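You operate a simulated robot arm through the tools that you are given. There is no shell and no other tool.

You are at the controls of a simulated robot arm. One attempt, no reset.

JOB
Prove the relief check at the setting on the card with purple edge.
Fine: card out of the drawer marked notes onto the side table; air on, pump till LIFTS, then press ease off; the drawer stays open, the teal bar knob stays.
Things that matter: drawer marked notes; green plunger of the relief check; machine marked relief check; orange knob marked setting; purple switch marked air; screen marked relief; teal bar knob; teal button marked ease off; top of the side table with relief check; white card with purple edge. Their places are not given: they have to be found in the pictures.

It is judged by the outcome, as a careful person would: the job done as asked, and still so three seconds after it is handed in. It fails if anything else is knocked over, pushed out of place, dropped, spilled or broken.

ROBOT AND FRAMES
A 7-joint arm with a four-finger gripper, fixed in place. Base frame: the origin is at the foot of the arm, x ahead of it, y to its left, z up; the work surface is at about z = 0.812. Lengths are in m, angles in rad, forces in N, time in s.
Its first joint turns from -1.204 to 3.002 rad. Payload 3.67 kg.
The tool frame sits at the grasp point between the pads (the TCP): z along the fingers, y along the line on which they close. The tips reach 0.028 m beyond it. Largest opening 0.112 m; the body of the gripper starts 0.073 m behind the TCP.
Orientation is told as [roll, pitch, yaw] about the base's x, y, z axes, in that order, counted from this pose: with the fingers straight down and closing along the base's y, the tool's x points along the base's -x, its y along +y and its z along -z.

CONTROLS
- The arm moves only by the tool step_arm. Its argument "plan" is a list of rows, each a list of 7 numbers: the finger opening in m, from 0 to 0.112, then the shift along the tool's x, y, z in m, then the turn, a rotation vector about the tool's x, y, z in rad. In form: [[fingers, x, y, z, wx, wy, wz], ...]. A call has 1 to 20 rows; each row is the pose to reach, as a shift and turn from the pose commanded when the call began, along the tool's axes at that moment. Each row takes 0.2 s and may step no farther than 0.05 m and 0.15 rad from the row before; otherwise, or with a gripper value out of range, the whole call is refused. Where a pose cannot be reached the arm comes as near as it can. A force on the tool above 90 N (or 10 N above the force at the start of the call, whichever is more), or a blocked arm, ends the call early, and 0.2 s more pass. The fingers move at their own pace and stop on an object; they squeeze with about 38 N. The grip force told is the motor's: it shows also when the fingers shut on nothing. Time passes only in rows, and 0.2 s behind the last, so rows that repeat a pose let the fingers close. It gives the time, the measured TCP pose, the force on the tool (base axes), the opening and the grip force at its end, in the units of the frame above (readings bear some noise), with the torque about the TCP (base axes, N m) and any sound that the robot's microphone picked up, and new pictures: "pictures" is both (left out), scene, wrist or none.
- Cameras (640 x 400 px; columns grow to the right, rows downward): "scene" is fixed at [0.2186, -0.4996, 1.3849]; the picture's right is [0.11, -0.99, 0.00], its down [-0.68, -0.07, -0.73] and it looks along [0.73, 0.08, -0.68] (base axes); focal length 262 px, centre (320, 200). "wrist" rides on the gripper at [0.06, -0.018, -0.104] in the tool frame; the picture's right is [0.29, 0.96, 0.00], its down [-0.80, 0.24, -0.55] and it looks along [-0.53, 0.16, 0.83] (tool axes); focal length 234 px, centre (320, 200).
- raise_lower(by): slides the trunk up (or, below 0, down) by that many m; the arm rides with it, the base frame stays. It gives what a move gives, with no picture.
- measure_at(camera, pixels): there is no depth. For up to 12 entries [column, row, z] of the newest picture of that camera ("zoom" is the newest enlarged one), the place [x, y] in the base frame at which the ray of that pixel passes the height z, good to about 0.002 m. No time passes.
- zoom(camera, box): a new picture of the part [left, top, right, bottom] of that camera's present view, enlarged. No time passes.
- sign_off(): hands the job in; it is judged then, once.

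Unless the task says otherwise, let go and move clear before handing in.

The tools are called after "Emit:" by a JSON object that holds its "fn" and its "kwargs". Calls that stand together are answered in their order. step_arm: Moves the arm, as the interface text tells. Its arguments: {"type":"object","properties":{"plan":{"type":"array","items":{"type":"array","items":{"type":"number"}}},"pictures":{"type":"string","enum":["both","scene","wrist","none"]}},"required":["plan"]} The other tools are called the same way: raise_lower (by) slides the trunk up or down; measure_at (camera, pixels) gives the place at which the rays of pixels pass given heights; zoom (camera, box) takes an enlarged picture of a part of a camera's view; sign_off () hands the job in.

At the start:

```text
t: 0.0
eef_pos: [0.8475, -0.2361, 1.1221]
ee_rot: [0.0, 0.0, 0.001]
wrist_force: [-0.3, 0.2, -0.5]
torque: [-0.01, 0.01, 0.02]
finger_gap: 0.1118
grip_force: 0.0
trunk travel left (down, up): [-0.6, 0.24]
```

scene: 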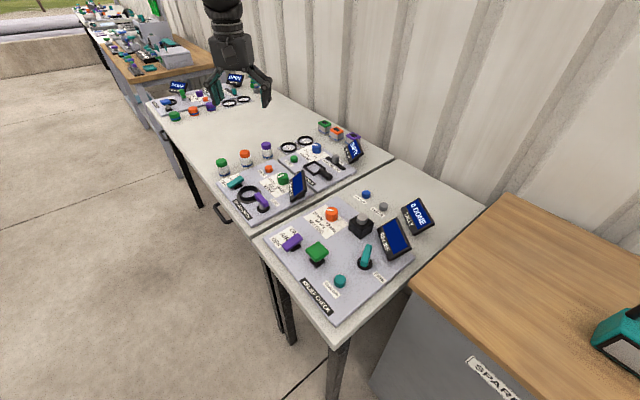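
wrist: 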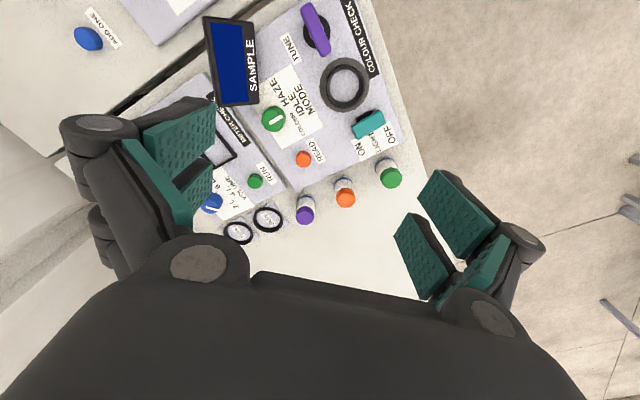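

The scene picture shows the relief check machine around (340, 250) with the purple switch near (292, 242), the green plunger near (317, 253), the orange knob near (331, 213) and the teal button near (340, 282). I'll enlarge the views to read labels and find the notes drawer.

Emit:
{"fn": "zoom", "kwargs": {"camera": "scene", "box": [250, 170, 450, 330]}}

Emit:
{"fn": "zoom", "kwargs": {"camera": "scene", "box": [190, 130, 310, 250]}}

Emit:
{"fn": "zoom", "kwargs": {"camera": "scene", "box": [360, 180, 640, 400]}}

Emit:
{"fn": "zoom", "kwargs": {"camera": "scene", "box": [60, 0, 260, 130]}}

```text
2.50 times, centred on (350, 250) of scene
```

zoom: 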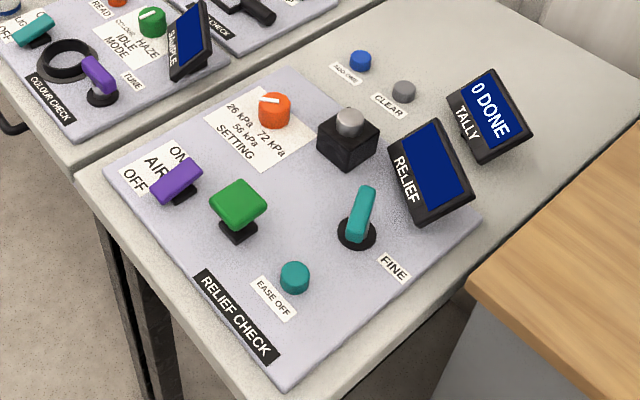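

```text
3.33 times, centred on (250, 190) of scene
```

zoom: 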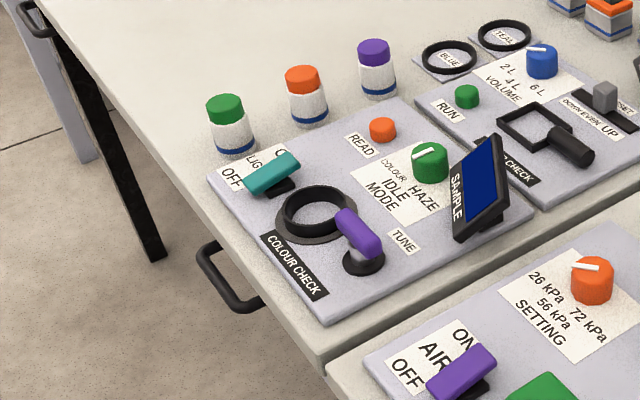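

```text
1.82 times, centred on (500, 290) of scene
```

zoom: 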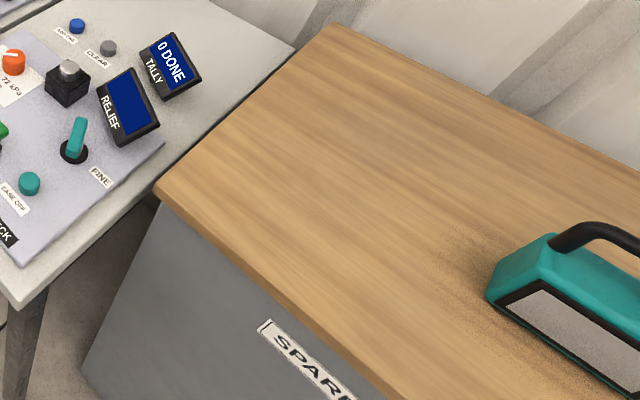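

```text
3.08 times, centred on (160, 65) of scene
```

zoom: 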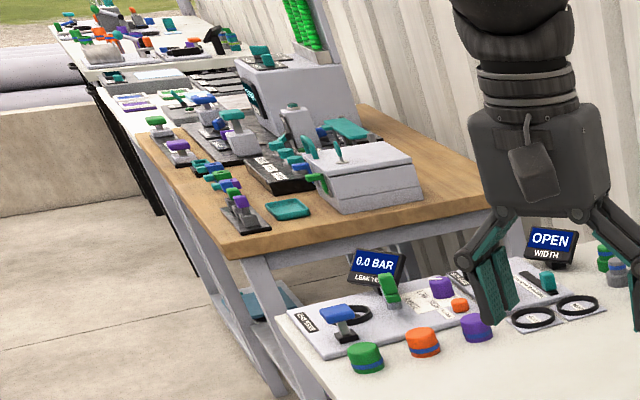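

The zoom shows two drawer handles under the front edge of the long table, near scene pixels (223, 213) and (164, 134). I'll measure the main places before choosing a way to look at the drawer labels.

Emit:
{"fn": "measure_at", "kwargs": {"camera": "scene", "pixels": [[223, 213, 0.77], [164, 134, 0.77], [265, 236, 0.812], [150, 100, 0.812], [292, 242, 0.84], [317, 253, 0.86], [331, 213, 0.84], [340, 282, 0.83], [365, 255, 0.85], [362, 222, 0.86], [330, 318, 0.812], [394, 160, 0.812]]}}

Emit:
{"fn": "zoom", "kwargs": {"camera": "scene", "box": [140, 90, 300, 260]}}

Emit:
{"fn": "zoom", "kwargs": {"camera": "wrist", "box": [180, 0, 440, 240]}}

```text
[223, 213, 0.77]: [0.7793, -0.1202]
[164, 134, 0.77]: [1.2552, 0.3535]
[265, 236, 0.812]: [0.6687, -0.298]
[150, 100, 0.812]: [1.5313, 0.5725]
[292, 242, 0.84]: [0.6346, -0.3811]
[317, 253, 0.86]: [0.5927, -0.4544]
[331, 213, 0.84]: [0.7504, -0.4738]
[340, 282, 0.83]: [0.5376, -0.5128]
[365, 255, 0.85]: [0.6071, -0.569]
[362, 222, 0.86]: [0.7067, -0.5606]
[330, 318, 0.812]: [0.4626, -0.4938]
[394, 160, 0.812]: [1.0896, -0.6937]
```

```text
2.35 times, centred on (220, 175) of scene
```

zoom: 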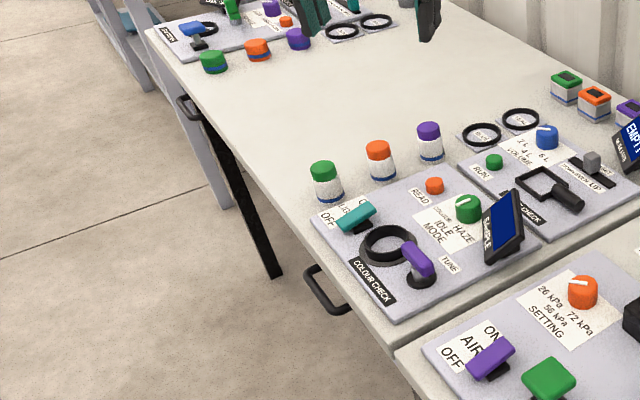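

```text
1.67 times, centred on (310, 120) of wrist
```

zoom: 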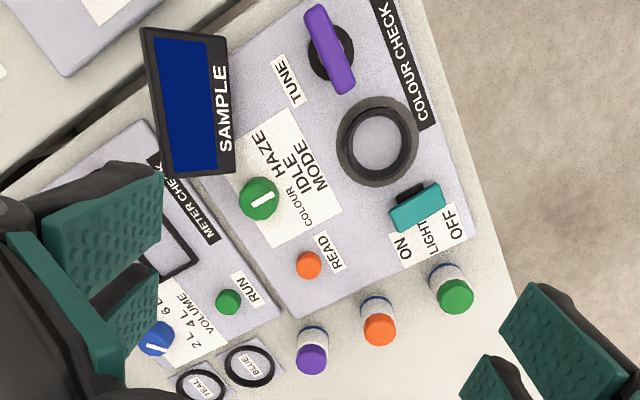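

The long table's front edge runs at about 45° (from (0.67, -0.30) to (1.53, 0.57)), so the near drawer handle at scene (223, 213), about (0.78, -0.12), faces toward (-0.7, +0.7). I'll swing the arm out in front of it with the wrist camera facing the drawer front to read its mark.

Emit:
{"fn": "step_arm", "kwargs": {"plan": [[0.05, 0.029, 0.032, 0.002, 0, 0, 0.09], [0.05, 0.058, 0.064, 0.004, 0, 0, 0.18], [0.05, 0.0875, 0.0965, 0.006, 0, 0, 0.27], [0.05, 0.117, 0.129, 0.008, 0, 0, 0.36], [0.05, 0.146, 0.161, 0.01, 0, 0, 0.45], [0.05, 0.175, 0.193, 0.012, 0, 0, 0.54], [0.05, 0.204, 0.225, 0.014, 0, 0, 0.63], [0.05, 0.233, 0.257, 0.016, 0, 0, 0.72], [0.05, 0.262, 0.29, 0.018, 0, 0, 0.81], [0.05, 0.292, 0.322, 0.02, 0, 0, 0.9], [0.05, 0.321, 0.354, 0.022, 0, 0, 0.99], [0.05, 0.35, 0.386, 0.024, 0, 0, 1.08]]}}

```text
t: 2.6
eef_pos: [0.4964, 0.1463, 1.0925]
ee_rot: [-0.015, 0.027, -1.087]
wrist_force: [0.3, 0.5, 0.2]
torque: [-0.02, -0.04, 0.03]
finger_gap: 0.0499
grip_force: 0.1
trunk travel left (down, up): [-0.6, 0.24]
```

scene: 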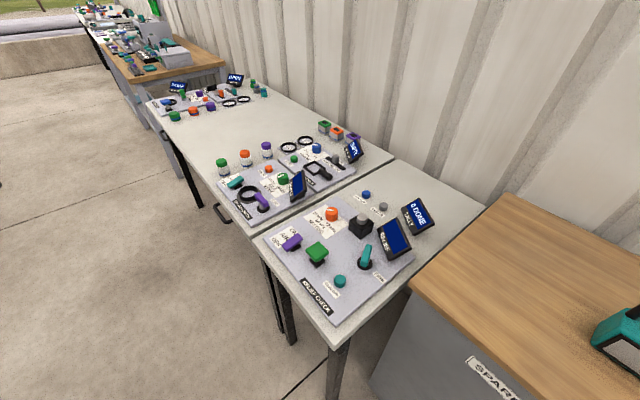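
wrist: 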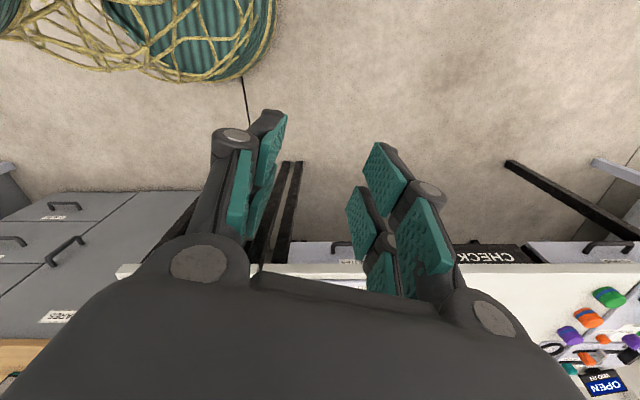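

The wrist view (upside-down) shows the table front along row ~255: a handle near (345, 250) with a small label behind the finger, a black "…CHECK" sign at (490, 257), and another handle at (610, 247). I'll zoom in to read.

Emit:
{"fn": "zoom", "kwargs": {"camera": "wrist", "box": [280, 210, 480, 330]}}

Emit:
{"fn": "zoom", "kwargs": {"camera": "wrist", "box": [480, 200, 640, 300]}}

Emit:
{"fn": "zoom", "kwargs": {"camera": "wrist", "box": [0, 180, 260, 340]}}

```text
3.20 times, centred on (380, 270) of wrist
```

zoom: 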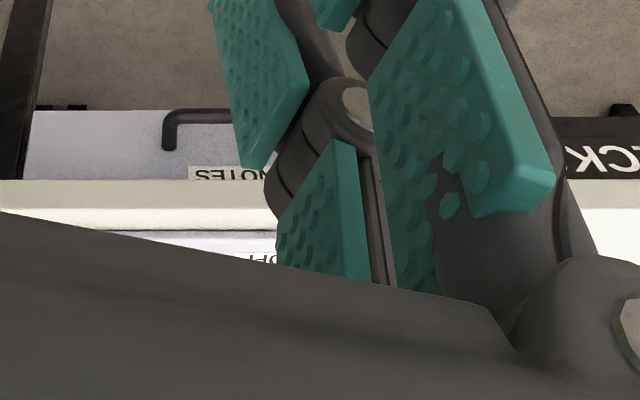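

```text
4.00 times, centred on (560, 250) of wrist
```

zoom: 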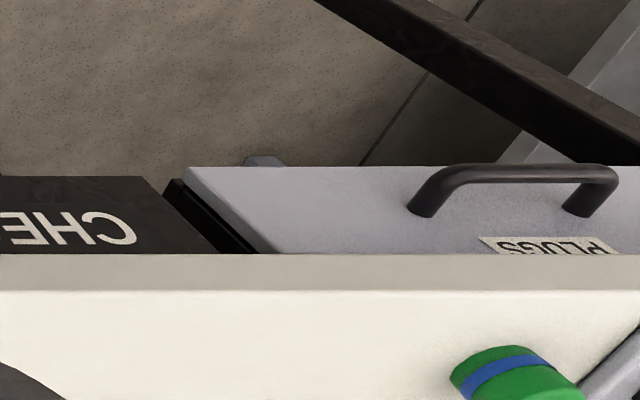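

```text
2.46 times, centred on (130, 260) of wrist
```

zoom: 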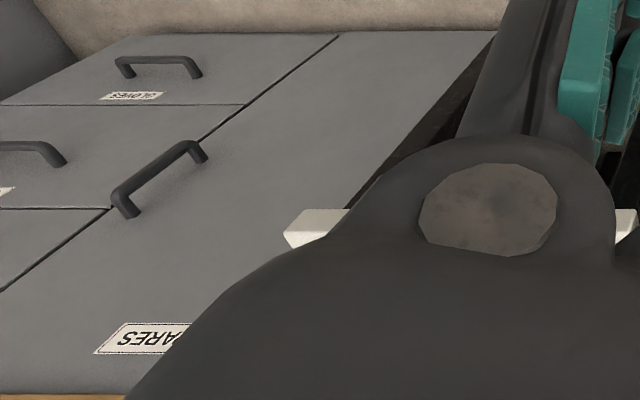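

The near drawer's label reads NOTES (wrist ~(354, 264)); the far one is PLUGS. I'll zoom the scene view on the NOTES handle and the wrist view to locate the handle bar.

Emit:
{"fn": "zoom", "kwargs": {"camera": "scene", "box": [200, 190, 264, 230]}}

Emit:
{"fn": "zoom", "kwargs": {"camera": "wrist", "box": [250, 220, 410, 320]}}

```text
10.00 times, centred on (232, 210) of scene
```

zoom: 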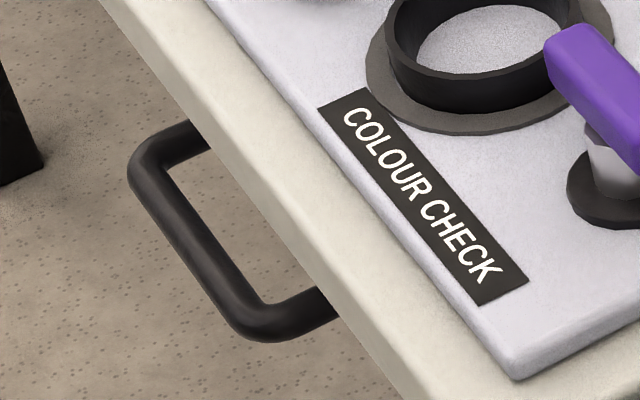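

```text
4.00 times, centred on (330, 270) of wrist
```

zoom: 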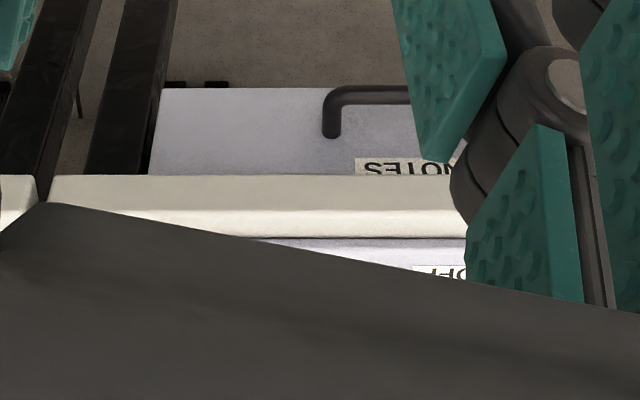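

I'll triangulate the handle's near corner, seen at scene ~(226, 222) and wrist ~(332, 244), by trying several heights.

Emit:
{"fn": "measure_at", "kwargs": {"camera": "scene", "pixels": [[226, 222.5, 0.7], [226, 222.5, 0.72], [226, 222.5, 0.74], [226, 222.5, 0.76], [226, 222.5, 0.78], [214.5, 206.5, 0.7], [214.5, 206.5, 0.72], [214.5, 206.5, 0.74], [214.5, 206.5, 0.76], [214.5, 206.5, 0.78]]}}

Emit:
{"fn": "measure_at", "kwargs": {"camera": "wrist", "pixels": [[333, 244, 0.7], [333, 244, 0.72], [333, 244, 0.74], [333, 244, 0.76], [333, 244, 0.78], [290, 242, 0.7], [290, 242, 0.74], [263, 264, 0.812], [365, 264, 0.812]]}}

```text
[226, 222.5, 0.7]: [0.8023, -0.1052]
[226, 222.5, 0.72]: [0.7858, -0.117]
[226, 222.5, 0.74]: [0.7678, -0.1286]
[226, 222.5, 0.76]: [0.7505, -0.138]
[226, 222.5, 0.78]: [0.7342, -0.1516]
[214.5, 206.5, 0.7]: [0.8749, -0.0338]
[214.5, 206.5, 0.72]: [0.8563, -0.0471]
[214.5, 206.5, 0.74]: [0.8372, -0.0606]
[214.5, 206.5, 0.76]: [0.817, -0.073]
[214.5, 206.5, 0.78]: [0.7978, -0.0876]
```

```text
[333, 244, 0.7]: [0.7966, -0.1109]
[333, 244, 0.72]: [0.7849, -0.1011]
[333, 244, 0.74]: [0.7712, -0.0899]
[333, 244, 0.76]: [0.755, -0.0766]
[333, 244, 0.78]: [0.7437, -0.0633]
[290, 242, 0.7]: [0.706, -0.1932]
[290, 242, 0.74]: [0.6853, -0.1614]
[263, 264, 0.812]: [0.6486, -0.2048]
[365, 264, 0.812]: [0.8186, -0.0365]
```

The handle corner triangulates to about (0.797, -0.108, 0.705). Next I'll measure the handle standoff from its foot at wrist (332.5, 253.5), and the line of the table's front edge.

Emit:
{"fn": "measure_at", "kwargs": {"camera": "wrist", "pixels": [[332.5, 243.5, 0.705], [332.5, 253.5, 0.705], [289, 242, 0.66], [289, 242, 0.64], [289, 263, 0.78], [365, 263, 0.78], [310, 272, 0.812], [360, 272, 0.812], [310, 279, 0.812], [360, 279, 0.812]]}}

Emit:
{"fn": "measure_at", "kwargs": {"camera": "scene", "pixels": [[214.5, 206.5, 0.705], [226, 222.5, 0.705], [221, 206, 0.705], [231.5, 220, 0.705], [221, 206, 0.77], [231.5, 220, 0.77], [213, 193, 0.812], [237.5, 225, 0.812]]}}

Emit:
{"fn": "zoom", "kwargs": {"camera": "scene", "box": [208, 210, 288, 260]}}

```text
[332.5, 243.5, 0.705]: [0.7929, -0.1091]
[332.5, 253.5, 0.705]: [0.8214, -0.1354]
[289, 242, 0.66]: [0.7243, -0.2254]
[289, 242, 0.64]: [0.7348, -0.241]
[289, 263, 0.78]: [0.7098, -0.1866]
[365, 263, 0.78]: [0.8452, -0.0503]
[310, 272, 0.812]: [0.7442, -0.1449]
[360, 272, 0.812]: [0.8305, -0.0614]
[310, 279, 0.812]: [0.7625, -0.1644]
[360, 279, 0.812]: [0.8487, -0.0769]
```

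```text
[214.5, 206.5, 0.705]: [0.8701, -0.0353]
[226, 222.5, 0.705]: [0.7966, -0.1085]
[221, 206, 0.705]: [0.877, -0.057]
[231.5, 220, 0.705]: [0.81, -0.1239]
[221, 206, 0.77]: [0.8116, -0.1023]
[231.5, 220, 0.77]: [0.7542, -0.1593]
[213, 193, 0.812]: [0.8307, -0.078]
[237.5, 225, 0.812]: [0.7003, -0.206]
```

```text
8.00 times, centred on (248, 235) of scene
```

zoom: 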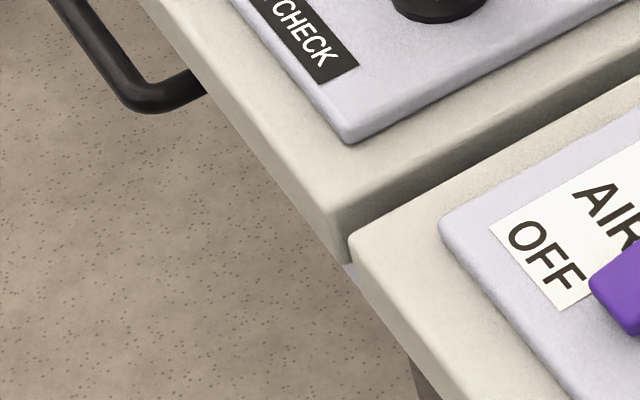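

The tabletop overhangs the drawer front, with the handle bar (z≈0.705, ~0.039 standoff) right below its edge, so I'll need a tilted approach from outside. I'll measure the long edge's corners to get the table angle exactly.

Emit:
{"fn": "measure_at", "kwargs": {"camera": "scene", "pixels": [[146.5, 102.5, 0.812], [250.5, 235, 0.812], [160, 127.5, 0.705], [165, 133, 0.705], [394, 159, 0.812], [254, 240, 0.812], [338, 325, 0.812], [487, 208, 0.812]]}}

Emit:
{"fn": "zoom", "kwargs": {"camera": "scene", "box": [130, 80, 210, 130]}}

```text
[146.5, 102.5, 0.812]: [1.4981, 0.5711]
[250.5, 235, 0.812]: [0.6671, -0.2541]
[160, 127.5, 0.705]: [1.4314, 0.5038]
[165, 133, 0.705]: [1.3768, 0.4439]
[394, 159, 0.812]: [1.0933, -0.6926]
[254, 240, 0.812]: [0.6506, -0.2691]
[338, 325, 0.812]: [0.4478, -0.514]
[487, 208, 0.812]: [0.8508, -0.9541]
```

```text
8.00 times, centred on (170, 105) of scene
```

zoom: 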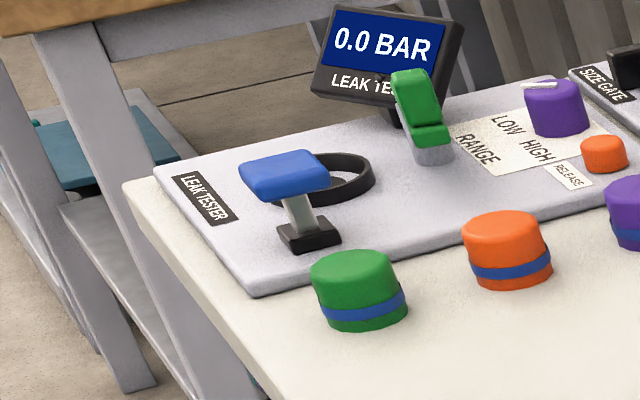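

The main table front runs at 45° (0.667, -0.254)→(1.498, 0.571), so the drawer pulls along (-0.707, +0.707). I'll yaw the tool to +45° in free space first, before tilting it toward the drawer.

Emit:
{"fn": "step_arm", "kwargs": {"plan": [[0.05, 0, 0, 0, 0, 0, -0.1436], [0.05, 0, 0, 0, 0, 0, -0.2872], [0.05, 0, 0, 0, 0, 0, -0.4308], [0.05, 0, 0, 0, 0, 0, -0.5744], [0.05, 0, 0, 0, 0, 0, -0.718], [0.05, 0, 0, 0, 0, 0, -0.8616], [0.05, 0, 0, 0, 0, 0, -1.0052], [0.05, 0, 0, 0, 0, 0, -1.1488], [0.05, 0, 0, 0, 0, 0, -1.2924], [0.05, 0, 0, 0, 0, 0, -1.436], [0.05, 0, 0, 0, 0, 0, -1.5796], [0.05, 0, 0, 0, 0, 0, -1.7232], [0.05, 0, 0, 0, 0, 0, -1.867]]}}

```text
t: 5.4
eef_pos: [0.4974, 0.1484, 1.0973]
ee_rot: [-0.001, -0.001, 0.789]
wrist_force: [0.6, 0.1, -0.1]
torque: [-0.04, 0.02, 0.02]
finger_gap: 0.0501
grip_force: 0.1
trunk travel left (down, up): [-0.6, 0.24]
```

scene: 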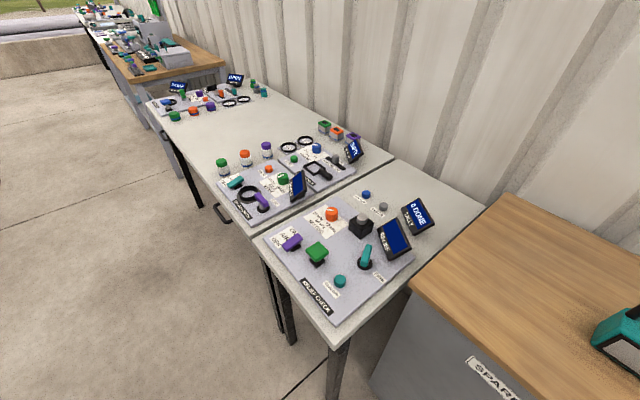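
wrist: 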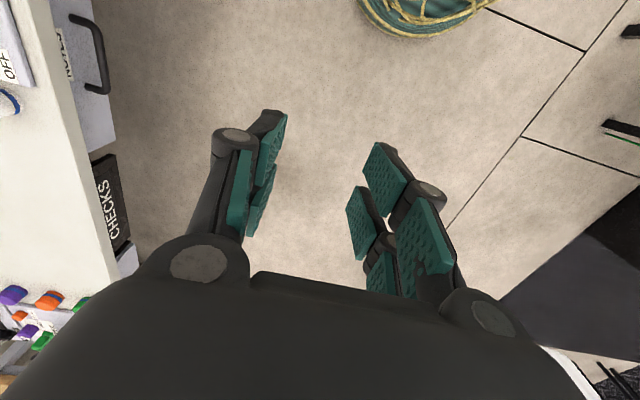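

The yaw reached 45°, and the wrist view now shows the NOTES handle at top left, its bar from about (97, 17) to (107, 92). I'll cross-check its position from here.

Emit:
{"fn": "zoom", "kwargs": {"camera": "wrist", "box": [0, 0, 160, 100]}}

Emit:
{"fn": "measure_at", "kwargs": {"camera": "wrist", "pixels": [[97, 18, 0.69], [97, 18, 0.705], [97, 18, 0.72], [107, 92, 0.69], [107, 92, 0.705], [107, 92, 0.72]]}}

```text
4.00 times, centred on (80, 50) of wrist
```

zoom: 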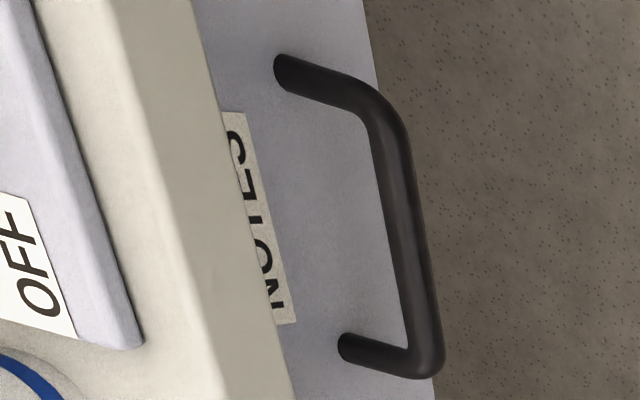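

```text
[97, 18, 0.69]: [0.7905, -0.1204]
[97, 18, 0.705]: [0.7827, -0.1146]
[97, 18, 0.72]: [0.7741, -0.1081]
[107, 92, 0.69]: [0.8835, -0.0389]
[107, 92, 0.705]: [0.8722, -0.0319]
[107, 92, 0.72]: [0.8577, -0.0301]
```

The bar is confirmed: its centre is near (0.833, -0.072, 0.705). I'll now tilt the fingers 75° toward the drawer while moving to a standoff point about 0.15 m out and well above the table height.

Emit:
{"fn": "step_arm", "kwargs": {"plan": [[0.05, -0.0082, -0.0243, 0.01, 0.1309, 0, 0], [0.05, -0.0164, -0.0486, 0.02, 0.2618, 0, 0], [0.05, -0.0246, -0.0729, 0.03, 0.3927, 0, 0], [0.05, -0.0328, -0.0972, 0.04, 0.5236, 0, 0], [0.05, -0.041, -0.1215, 0.05, 0.6545, 0, 0], [0.05, -0.0492, -0.1458, 0.06, 0.7854, 0, 0], [0.05, -0.0574, -0.1701, 0.07, 0.9163, 0, 0], [0.05, -0.0656, -0.1944, 0.08, 1.0472, 0, 0], [0.05, -0.0738, -0.2187, 0.09, 1.1781, 0, 0], [0.05, -0.082, -0.243, 0.1, 1.309, 0, 0], [0.05, -0.082, -0.243, 0.1, 1.309, 0, 0]]}}

```text
t: 7.2
eef_pos: [0.6902, 0.0384, 1.0759]
ee_rot: [-0.909, -0.109, 0.719]
wrist_force: [-0.3, 0.1, 0.8]
torque: [0.03, 0.03, 0.04]
finger_gap: 0.0498
grip_force: 0.0
trunk travel left (down, up): [-0.6, 0.24]
stopped in row 8: the arm was blocked; the commanded pose is now the measured one
```

scene: 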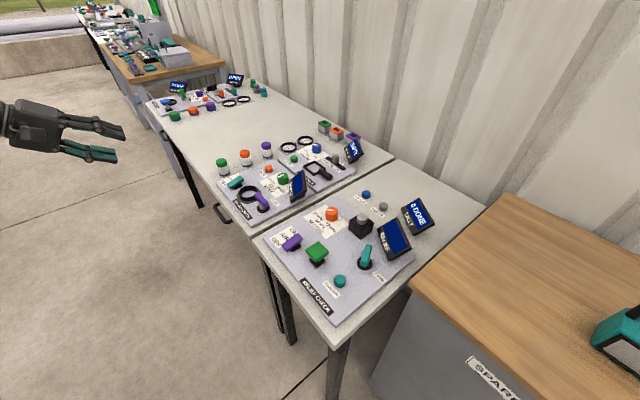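
wrist: 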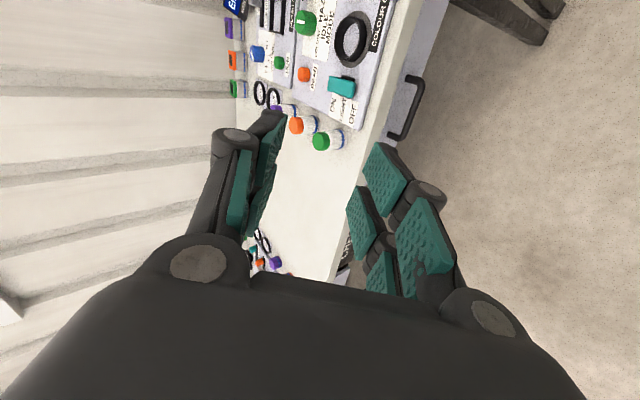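

The tilt stopped at about 52° (a joint limit, no contact force), and the wrist shows the handle at (405, 110). I'll lower the trunk so the arm works higher relative to its shoulder, then retry.

Emit:
{"fn": "raise_lower", "kwargs": {"by": -0.3}}

```text
t: 10.2
eef_pos: [0.6884, 0.0401, 0.7767]
ee_rot: [-0.912, -0.109, 0.721]
wrist_force: [0.8, 0.1, 0.1]
torque: [0.03, 0.05, 0.01]
finger_gap: 0.0499
grip_force: 0.0
trunk travel left (down, up): [-0.3, 0.54]
```

At the lower trunk the TCP is at z=0.777 with the same tilt. I'll try correcting the orientation (more tilt, level about the bar) in place, in small steps.

Emit:
{"fn": "step_arm", "kwargs": {"plan": [[0.05, 0, 0, 0, 0.046, 0.005, -0.042], [0.05, 0, 0, 0, 0.092, 0.011, -0.084], [0.05, 0, 0, 0, 0.138, 0.016, -0.125], [0.05, 0, 0, 0, 0.138, 0.016, -0.125]], "pictures": "none"}}

```text
t: 11.3
eef_pos: [0.7044, 0.007, 0.8043]
ee_rot: [-0.965, -0.073, 0.711]
wrist_force: [-0.3, 0.0, 0.7]
torque: [0.03, 0.01, 0.03]
finger_gap: 0.05
grip_force: 0.0
trunk travel left (down, up): [-0.3, 0.54]
stopped in row 4: the arm was blocked; the commanded pose is now the measured one
```

More tilt came as the arm rose and moved inward, so the limit eases with height relative to the shoulder. I'll raise the TCP about 0.26 m while adjusting the tilt, then drop the trunk further.

Emit:
{"fn": "step_arm", "kwargs": {"plan": [[0.05, -0.0027, -0.0305, -0.0211, 0.0, 0.0, 0.0], [0.05, -0.0054, -0.0609, -0.0422, 0.04, -0.003, -0.017], [0.05, -0.0081, -0.0914, -0.0633, 0.08, -0.006, -0.034], [0.05, -0.0109, -0.1218, -0.0843, 0.12, -0.01, -0.051], [0.05, -0.0136, -0.1523, -0.1054, 0.16, -0.013, -0.068], [0.05, -0.0163, -0.1827, -0.1265, 0.2, -0.016, -0.085], [0.05, -0.019, -0.2132, -0.1476, 0.235, -0.019, -0.102], [0.05, -0.019, -0.2132, -0.1476, 0.235, -0.019, -0.102]], "pictures": "scene"}}

```text
t: 13.2
eef_pos: [0.7041, 0.0123, 1.0627]
ee_rot: [-1.206, 0.014, 0.78]
wrist_force: [0.2, -0.1, 0.3]
torque: [0.0, 0.02, -0.01]
finger_gap: 0.0501
grip_force: 0.1
trunk travel left (down, up): [-0.3, 0.54]
```

scene: 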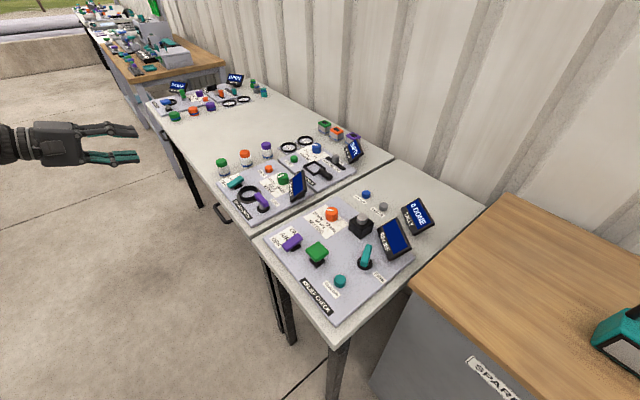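

The tilt is now 69° with the tool level along the bar (roll -1.206, pitch 0.014, yaw 0.78). I'll lower the trunk by 0.29 to bring the TCP down to about z=0.77, still ~0.15 m out from the table edge.

Emit:
{"fn": "raise_lower", "kwargs": {"by": -0.29}}

```text
t: 16.1
eef_pos: [0.7043, 0.0113, 0.7727]
ee_rot: [-1.205, 0.013, 0.78]
wrist_force: [0.4, 0.5, -0.7]
torque: [0.02, 0.0, -0.01]
finger_gap: 0.05
grip_force: 0.0
trunk travel left (down, up): [-0.01, 0.83]
```

The TCP is at (0.704, 0.011, 0.773), with the bar about 0.15 m inward and 0.068 m lower. I'll move to a pre-grasp point 0.08 m short of the bar along the finger axis and look.

Emit:
{"fn": "step_arm", "kwargs": {"plan": [[0.045, -0.011, 0.003, 0.028, 0, 0, 0], [0.045, -0.022, 0.006, 0.056, 0, 0, 0], [0.045, -0.0325, 0.0092, 0.084, 0, 0, 0], [0.045, -0.0325, 0.0092, 0.084, 0, 0, 0]]}}

```text
t: 17.3
eef_pos: [0.7834, -0.056, 0.759]
ee_rot: [-1.134, -0.066, 0.752]
wrist_force: [0.1, -0.2, 0.1]
torque: [0.0, -0.01, 0.03]
finger_gap: 0.0449
grip_force: 0.1
trunk travel left (down, up): [-0.01, 0.83]
stopped in row 4: the arm was blocked; the commanded pose is now the measured one
```

scene: 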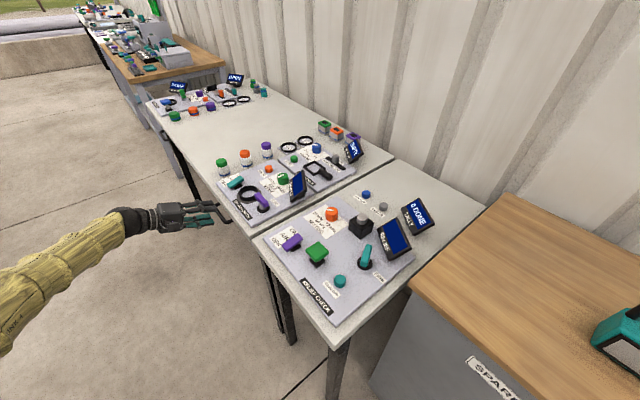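
wrist: 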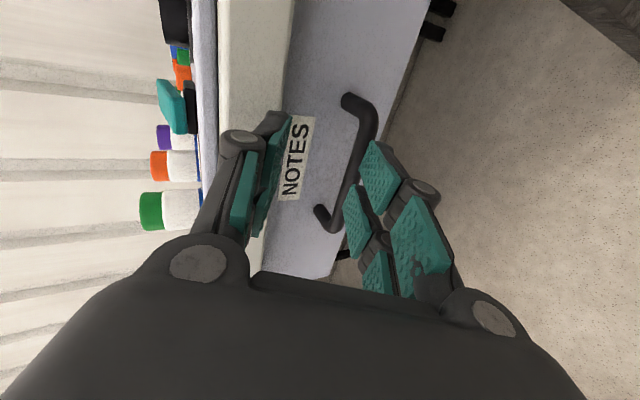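

It stopped at tilt 65°, z=0.759: the wrist limit again, no contact. In the wrist view the bar at (355, 165) lies just inside the lower finger's tip, so I'll reduce tilt to ~53°, where the body still clears the table edge, and line up 0.05 m short of the bar.

Emit:
{"fn": "step_arm", "kwargs": {"plan": [[0.045, -0.0057, 0.0052, 0.004, -0.051, 0, -0.0185], [0.045, -0.0113, 0.0104, 0.008, -0.102, -0.001, -0.037], [0.045, -0.017, 0.0155, 0.012, -0.153, -0.001, -0.0554], [0.045, -0.0226, 0.0207, 0.0159, -0.204, -0.002, -0.0738], [0.045, -0.0226, 0.0207, 0.0159, -0.204, -0.002, -0.0738]]}}

```text
t: 18.5
eef_pos: [0.8055, -0.041, 0.7354]
ee_rot: [-0.936, 0.0, 0.793]
wrist_force: [0.7, -0.3, -0.2]
torque: [0.01, 0.0, 0.03]
finger_gap: 0.045
grip_force: 0.1
trunk travel left (down, up): [-0.01, 0.83]
```

scene: 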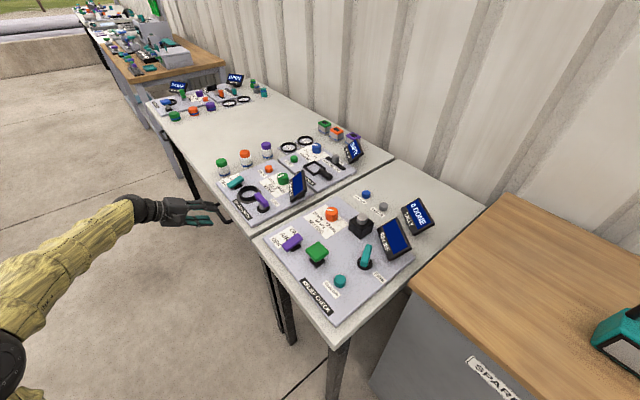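
wrist: 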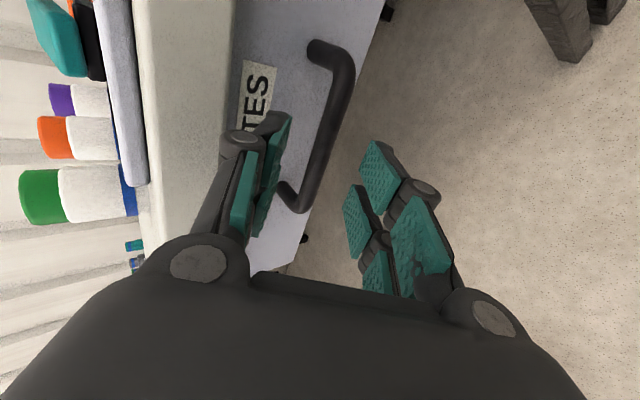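

The bar runs between the fingers (mid at about (318, 150), exactly as predicted), so the position estimate is good. I'll advance 0.041 m along the finger axis.

Emit:
{"fn": "step_arm", "kwargs": {"plan": [[0.045, 0, 0, 0.014, 0, 0, 0], [0.045, 0, 0, 0.028, 0, 0, 0], [0.045, 0, 0, 0.041, 0, 0, 0], [0.045, 0, 0, 0.041, 0, 0, 0]]}}

```text
t: 19.6
eef_pos: [0.8232, -0.0711, 0.7299]
ee_rot: [-0.906, -0.049, 0.795]
wrist_force: [-37.4, 43.1, -9.9]
torque: [-0.54, -0.41, 0.37]
finger_gap: 0.0495
grip_force: 0.7
trunk travel left (down, up): [-0.01, 0.83]
stopped in row 4: the force on the tool passed its limit at 92 N (the readings are from after the stop); the commanded pose is now the measured one
```

scene: 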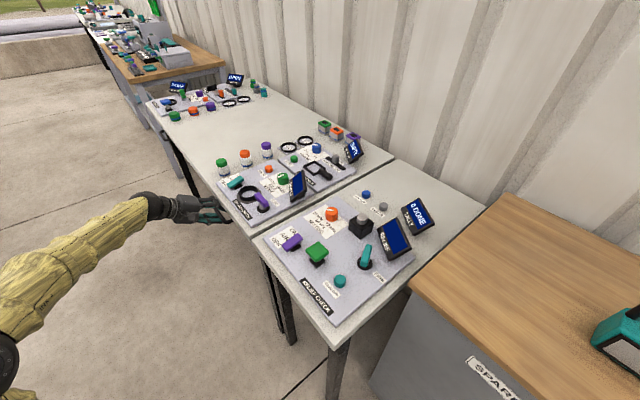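
wrist: 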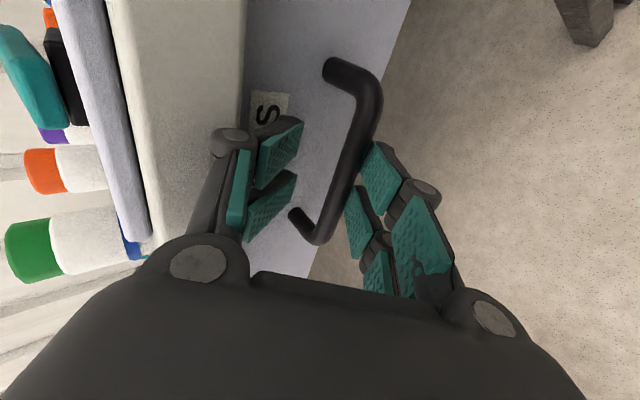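

The upper finger tip met the drawer front at z≈0.73; the arm could not go low enough at this tilt. I'll back off 0.08 m, then change to hooking the bar: fingers side by side along the bar (tool yaw -45°), where the thin side of the gripper faces the table edge.

Emit:
{"fn": "step_arm", "kwargs": {"plan": [[0.045, 0, 0, -0.025, 0, 0, 0], [0.045, 0, 0, -0.055, 0, 0, 0], [0.04, 0, 0, -0.085, 0, 0, 0], [0.03, 0, 0, -0.085, 0, 0, 0]]}}

```text
t: 20.8
eef_pos: [0.7841, -0.0515, 0.7709]
ee_rot: [-0.832, -0.075, 0.774]
wrist_force: [-0.1, -0.2, 0.4]
torque: [0.03, 0.02, -0.03]
finger_gap: 0.0301
grip_force: 0.0
trunk travel left (down, up): [-0.01, 0.83]
stopped in row 4: the arm was blocked; the commanded pose is now the measured one
```

scene: 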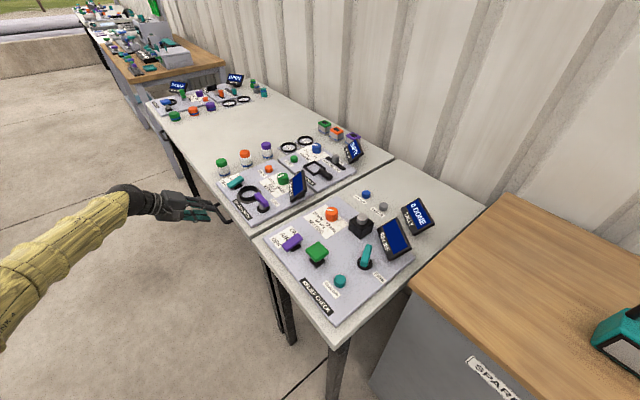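
wrist: 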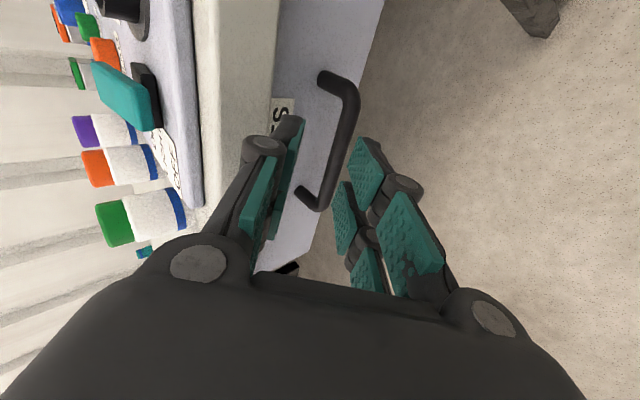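

Backing off again ran into a joint limit (tilt fell to 48°), with no contact force. I'll rotate the tool about its own axis by +90° toward the hooking orientation, which should also relieve the last joint.

Emit:
{"fn": "step_arm", "kwargs": {"plan": [[0.02, 0, 0, 0, 0, 0, 0.14], [0.01, 0, 0, 0, 0, 0, 0.28], [0.0, 0, 0, 0, 0, 0, 0.42], [0.0, 0, 0, 0, 0, 0, 0.56], [0.0, 0, 0, 0, 0, 0, 0.7], [0.0, 0, 0, 0, 0, 0, 0.84], [0.0, 0, 0, 0, 0, 0, 0.98], [0.0, 0, 0, 0, 0, 0, 1.12], [0.0, 0, 0, 0, 0, 0, 1.26], [0.0, 0, 0, 0, 0, 0, 1.4], [0.0, 0, 0, 0, 0, 0, 1.54]]}}

```text
t: 23.2
eef_pos: [0.7918, -0.0791, 0.7734]
ee_rot: [0.145, -0.751, -0.897]
wrist_force: [-24.0, 73.2, 0.7]
torque: [-0.2, 0.23, 1.26]
finger_gap: 0.0003
grip_force: 36.2
trunk travel left (down, up): [-0.01, 0.83]
```

scene: 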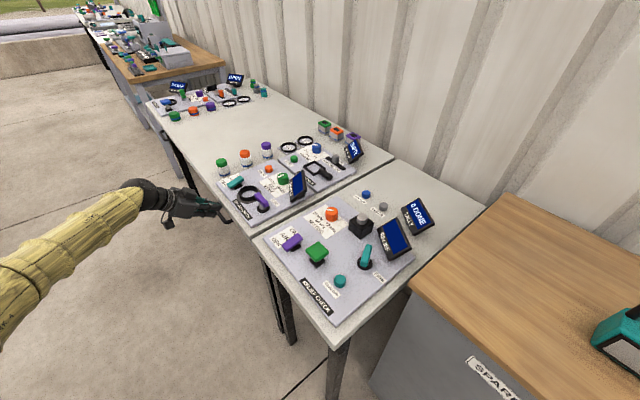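
wrist: 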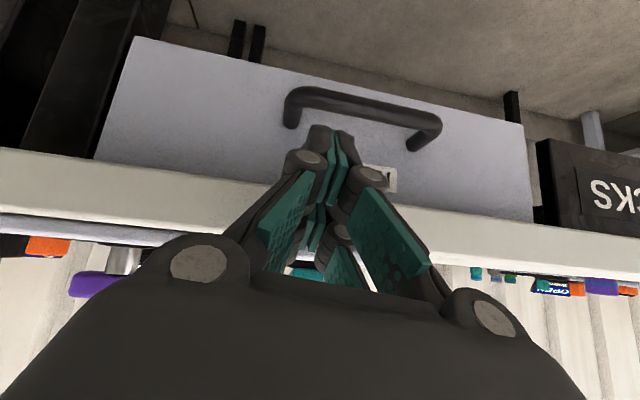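

The reading shows the fingertips pressing on the table's front face (force (-24, 73, 0.7)) because the arm drifted inward off its commanded point. I'll back straight out along (-0.7, +0.7) right away.

Emit:
{"fn": "step_arm", "kwargs": {"plan": [[0.0, 0.0285, 0.0004, -0.0314, 0, 0, 0], [0.0, 0.0571, 0.0008, -0.0628, 0, 0, 0], [0.0, 0.0714, 0.001, -0.0785, 0, 0, 0], [0.0, 0.0714, 0.001, -0.0785, 0, 0, 0]]}}

```text
t: 24.2
eef_pos: [0.7073, 0.0249, 0.7729]
ee_rot: [0.08, -0.839, -0.833]
wrist_force: [-0.3, 0.5, 0.4]
torque: [-0.01, 0.03, -0.02]
finger_gap: 0.0
grip_force: 35.6
trunk travel left (down, up): [-0.01, 0.83]
```

scene: 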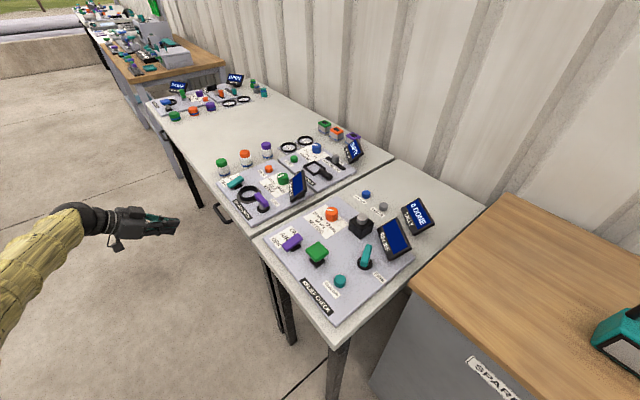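
wrist: 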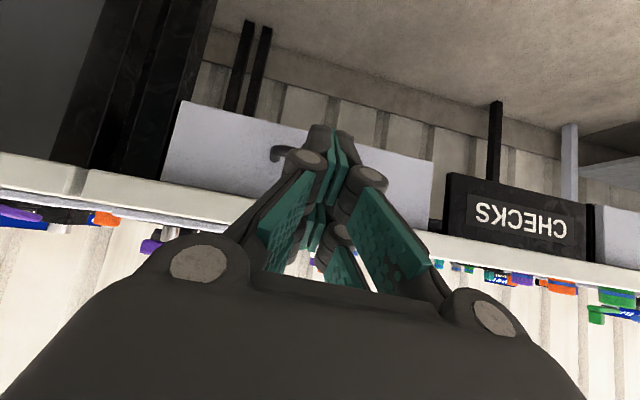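

Clear now (no force), and the scene shows nothing has shifted. With the tool at yaw -45° and tilt ~48°, I'll set the tilt to 40°, straighten the yaw, and move to a point 0.10 m outside the bar in line with its middle.

Emit:
{"fn": "step_arm", "kwargs": {"plan": [[0.0, -0.0138, 0.0068, 0.0124, 0.0146, 0.0442, -0.01], [0.0, -0.0275, 0.0135, 0.0248, 0.0292, 0.0884, -0.02], [0.0, -0.0413, 0.0203, 0.0372, 0.0438, 0.1326, -0.0295], [0.0, -0.0413, 0.0203, 0.0372, 0.0438, 0.1326, -0.0295]]}}

```text
t: 25.2
eef_pos: [0.7614, -0.0005, 0.7804]
ee_rot: [0.001, -0.708, -0.787]
wrist_force: [0.0, -0.6, -0.1]
torque: [0.02, -0.04, 0.0]
finger_gap: 0.0002
grip_force: 35.0
trunk travel left (down, up): [-0.01, 0.83]
```

scene: 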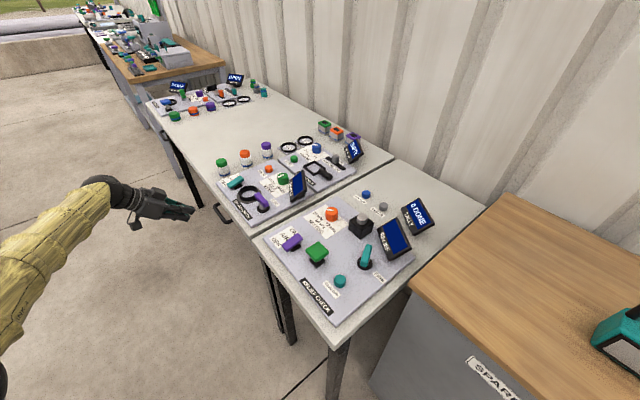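
wrist: 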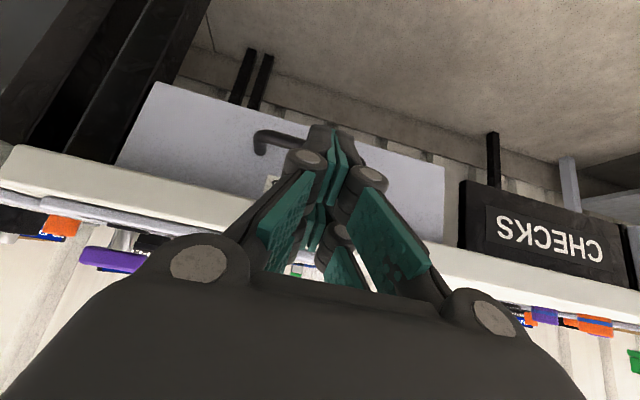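

The pose was reached exactly (pitch -0.708, yaw -0.787) and the handle's left corner at (258, 135) matches my prediction. I'll move in horizontally to 0.035 m short of the bar, beneath the table edge line.

Emit:
{"fn": "step_arm", "kwargs": {"plan": [[0.0, -0.016, 0, 0.015, 0, 0, 0], [0.0, -0.032, 0, 0.03, 0, 0, 0], [0.0, -0.0482, 0, 0.0452, 0, 0, 0], [0.0, -0.0482, 0, 0.0452, 0, 0, 0]]}}

```text
t: 26.2
eef_pos: [0.8085, -0.0479, 0.7763]
ee_rot: [0.007, -0.704, -0.788]
wrist_force: [0.0, -0.4, -0.2]
torque: [0.02, -0.02, -0.02]
finger_gap: 0.0
grip_force: 35.8
trunk travel left (down, up): [-0.01, 0.83]
```

scene: 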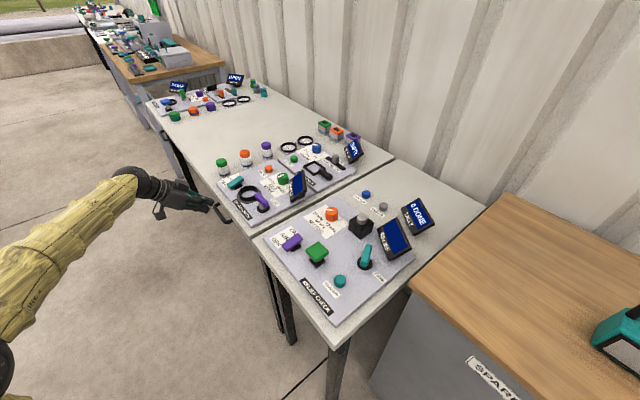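
wrist: 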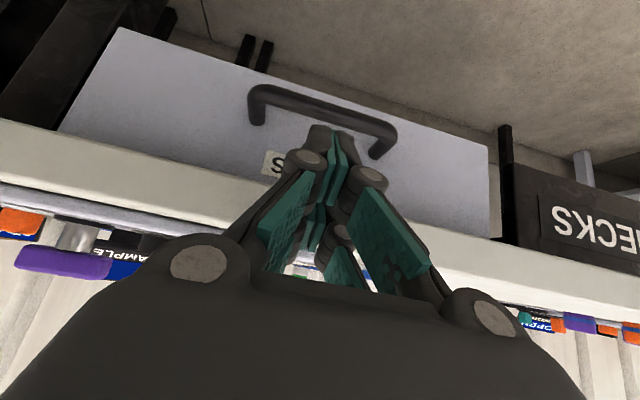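

All aligned: fingertips at (325, 130) with the bar just beyond at (320, 105). I'll slide down along the finger axis to go behind the bar, in small steps.

Emit:
{"fn": "step_arm", "kwargs": {"plan": [[0.0, 0, 0, 0.0175, 0, 0, 0], [0.0, 0, 0, 0.035, 0, 0, 0], [0.0, 0, 0, 0.0525, 0, 0, 0], [0.0, 0, 0, 0.061, 0, 0, 0], [0.0, 0, 0, 0.069, 0, 0, 0], [0.0, 0, 0, 0.069, 0, 0, 0]]}}

```text
t: 26.8
eef_pos: [0.8127, -0.0562, 0.7781]
ee_rot: [0.064, -0.678, -0.817]
wrist_force: [-47.2, 54.8, 10.2]
torque: [0.4, -0.51, 0.19]
finger_gap: 0.0002
grip_force: 36.1
trunk travel left (down, up): [-0.01, 0.83]
stopped in row 2: the force on the tool passed its limit at 107 N (the readings are from after the stop); the commanded pose is now the measured one
```

scene: 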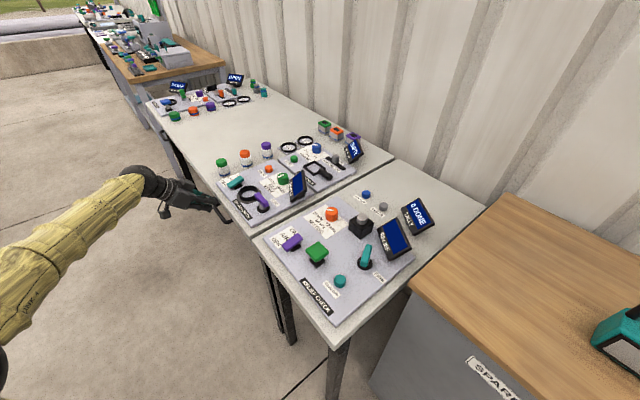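
wrist: 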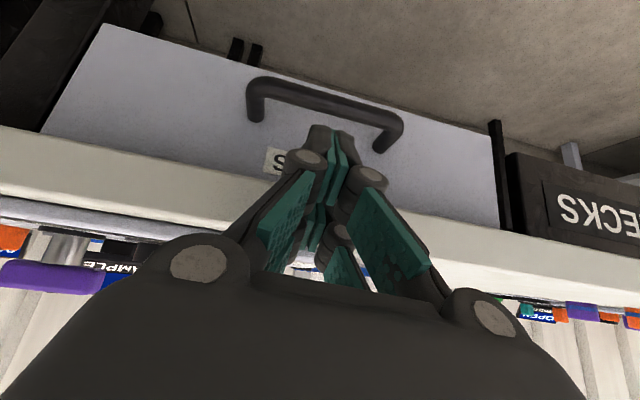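

The fingers' inner face met the table's lower front edge: the arm drifted inward/up instead of along the finger axis because the wrist is bent to its limit with the trunk this low. I'll back out 0.1 m, then raise the trunk partway so the forearm suits a 40° tilt.

Emit:
{"fn": "step_arm", "kwargs": {"plan": [[0.0, 0.026, 0.0003, -0.0209, 0, 0, 0], [0.0, 0.052, 0.0005, -0.0419, 0, 0, 0], [0.0, 0.0779, 0.0008, -0.0628, 0, 0, 0], [0.0, 0.0779, 0.0008, -0.0628, 0, 0, 0]]}}

Emit:
{"fn": "raise_lower", "kwargs": {"by": 0.2}}

```text
t: 27.8
eef_pos: [0.7495, 0.003, 0.7612]
ee_rot: [0.05, -0.653, -0.816]
wrist_force: [-0.4, -0.1, 0.0]
torque: [0.03, -0.02, 0.03]
finger_gap: 0.0
grip_force: 36.0
trunk travel left (down, up): [-0.01, 0.83]
```

scene: 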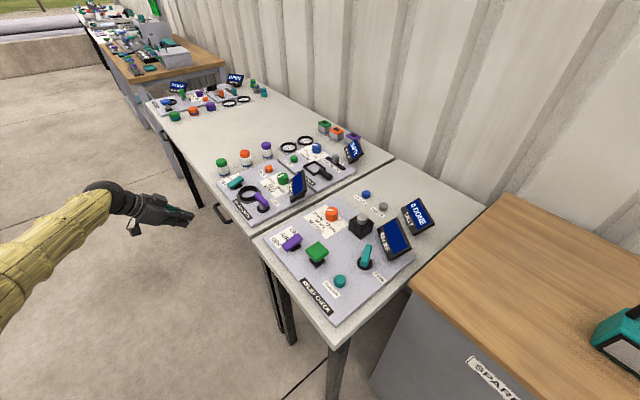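
wrist: 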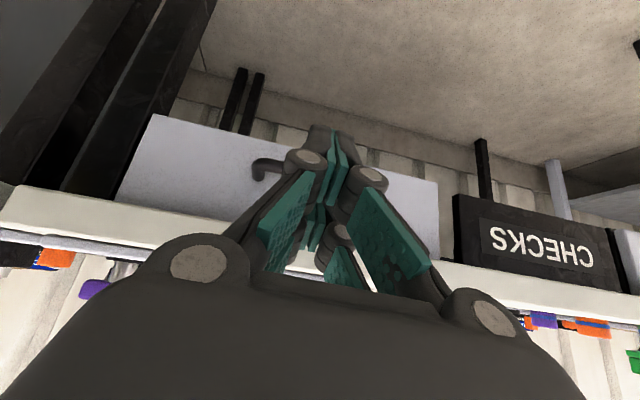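

```text
t: 30.0
eef_pos: [0.751, 0.0014, 0.9622]
ee_rot: [0.052, -0.655, -0.817]
wrist_force: [0.7, 0.3, 0.4]
torque: [0.02, -0.01, -0.01]
finger_gap: 0.0
grip_force: 35.9
trunk travel left (down, up): [-0.21, 0.63]
```

The trunk is now at -0.39 and the TCP at (0.751, 0.001, 0.962). I'll hold a moment with a zero shift to see whether the arm settles on its commanded pose before moving on.

Emit:
{"fn": "step_arm", "kwargs": {"plan": [[0.0, 0, 0, 0, 0, 0, 0], [0.0, 0, 0, 0, 0, 0, 0]], "pictures": "none"}}

```text
t: 30.6
eef_pos: [0.7492, 0.002, 0.964]
ee_rot: [0.051, -0.655, -0.816]
wrist_force: [-0.7, 0.0, 0.4]
torque: [0.0, 0.0, -0.01]
finger_gap: 0.0
grip_force: 35.5
trunk travel left (down, up): [-0.21, 0.63]
```

It is steady. Now I'll lower the arm by about 0.187 m to the height of the pre-hook point (z≈0.7775, 0.12 m outside the bar), setting tilt 40° and yaw -45°.

Emit:
{"fn": "step_arm", "kwargs": {"plan": [[0.0, 0.0241, 0, 0.0286, 0.0064, -0.0089, -0.005], [0.0, 0.0482, 0, 0.0572, 0.0127, -0.0178, -0.01], [0.0, 0.0722, 0, 0.0857, 0.0191, -0.0266, -0.015], [0.0, 0.0963, 0, 0.1143, 0.0254, -0.0355, -0.02], [0.0, 0.1204, -0.0002, 0.1429, 0.0318, -0.0444, -0.0249], [0.0, 0.1204, -0.0002, 0.1429, 0.0318, -0.0444, -0.0249]]}}

```text
t: 32.2
eef_pos: [0.7564, -0.0089, 0.8233]
ee_rot: [0.117, -0.658, -0.882]
wrist_force: [-0.2, 0.6, 0.8]
torque: [0.05, -0.02, -0.01]
finger_gap: 0.0003
grip_force: 35.7
trunk travel left (down, up): [-0.21, 0.63]
stopped in row 6: the arm was blocked; the commanded pose is now the measured one
```

scene: 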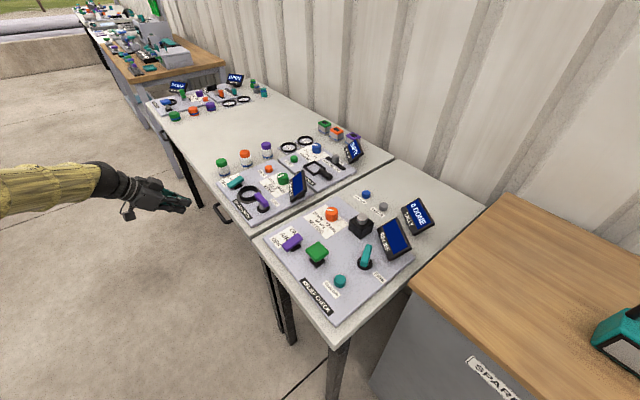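
wrist: 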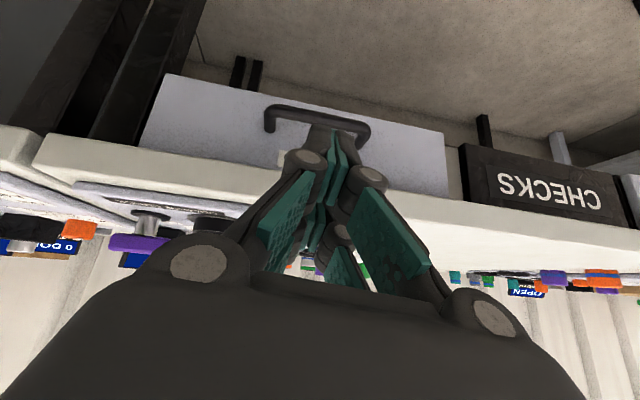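

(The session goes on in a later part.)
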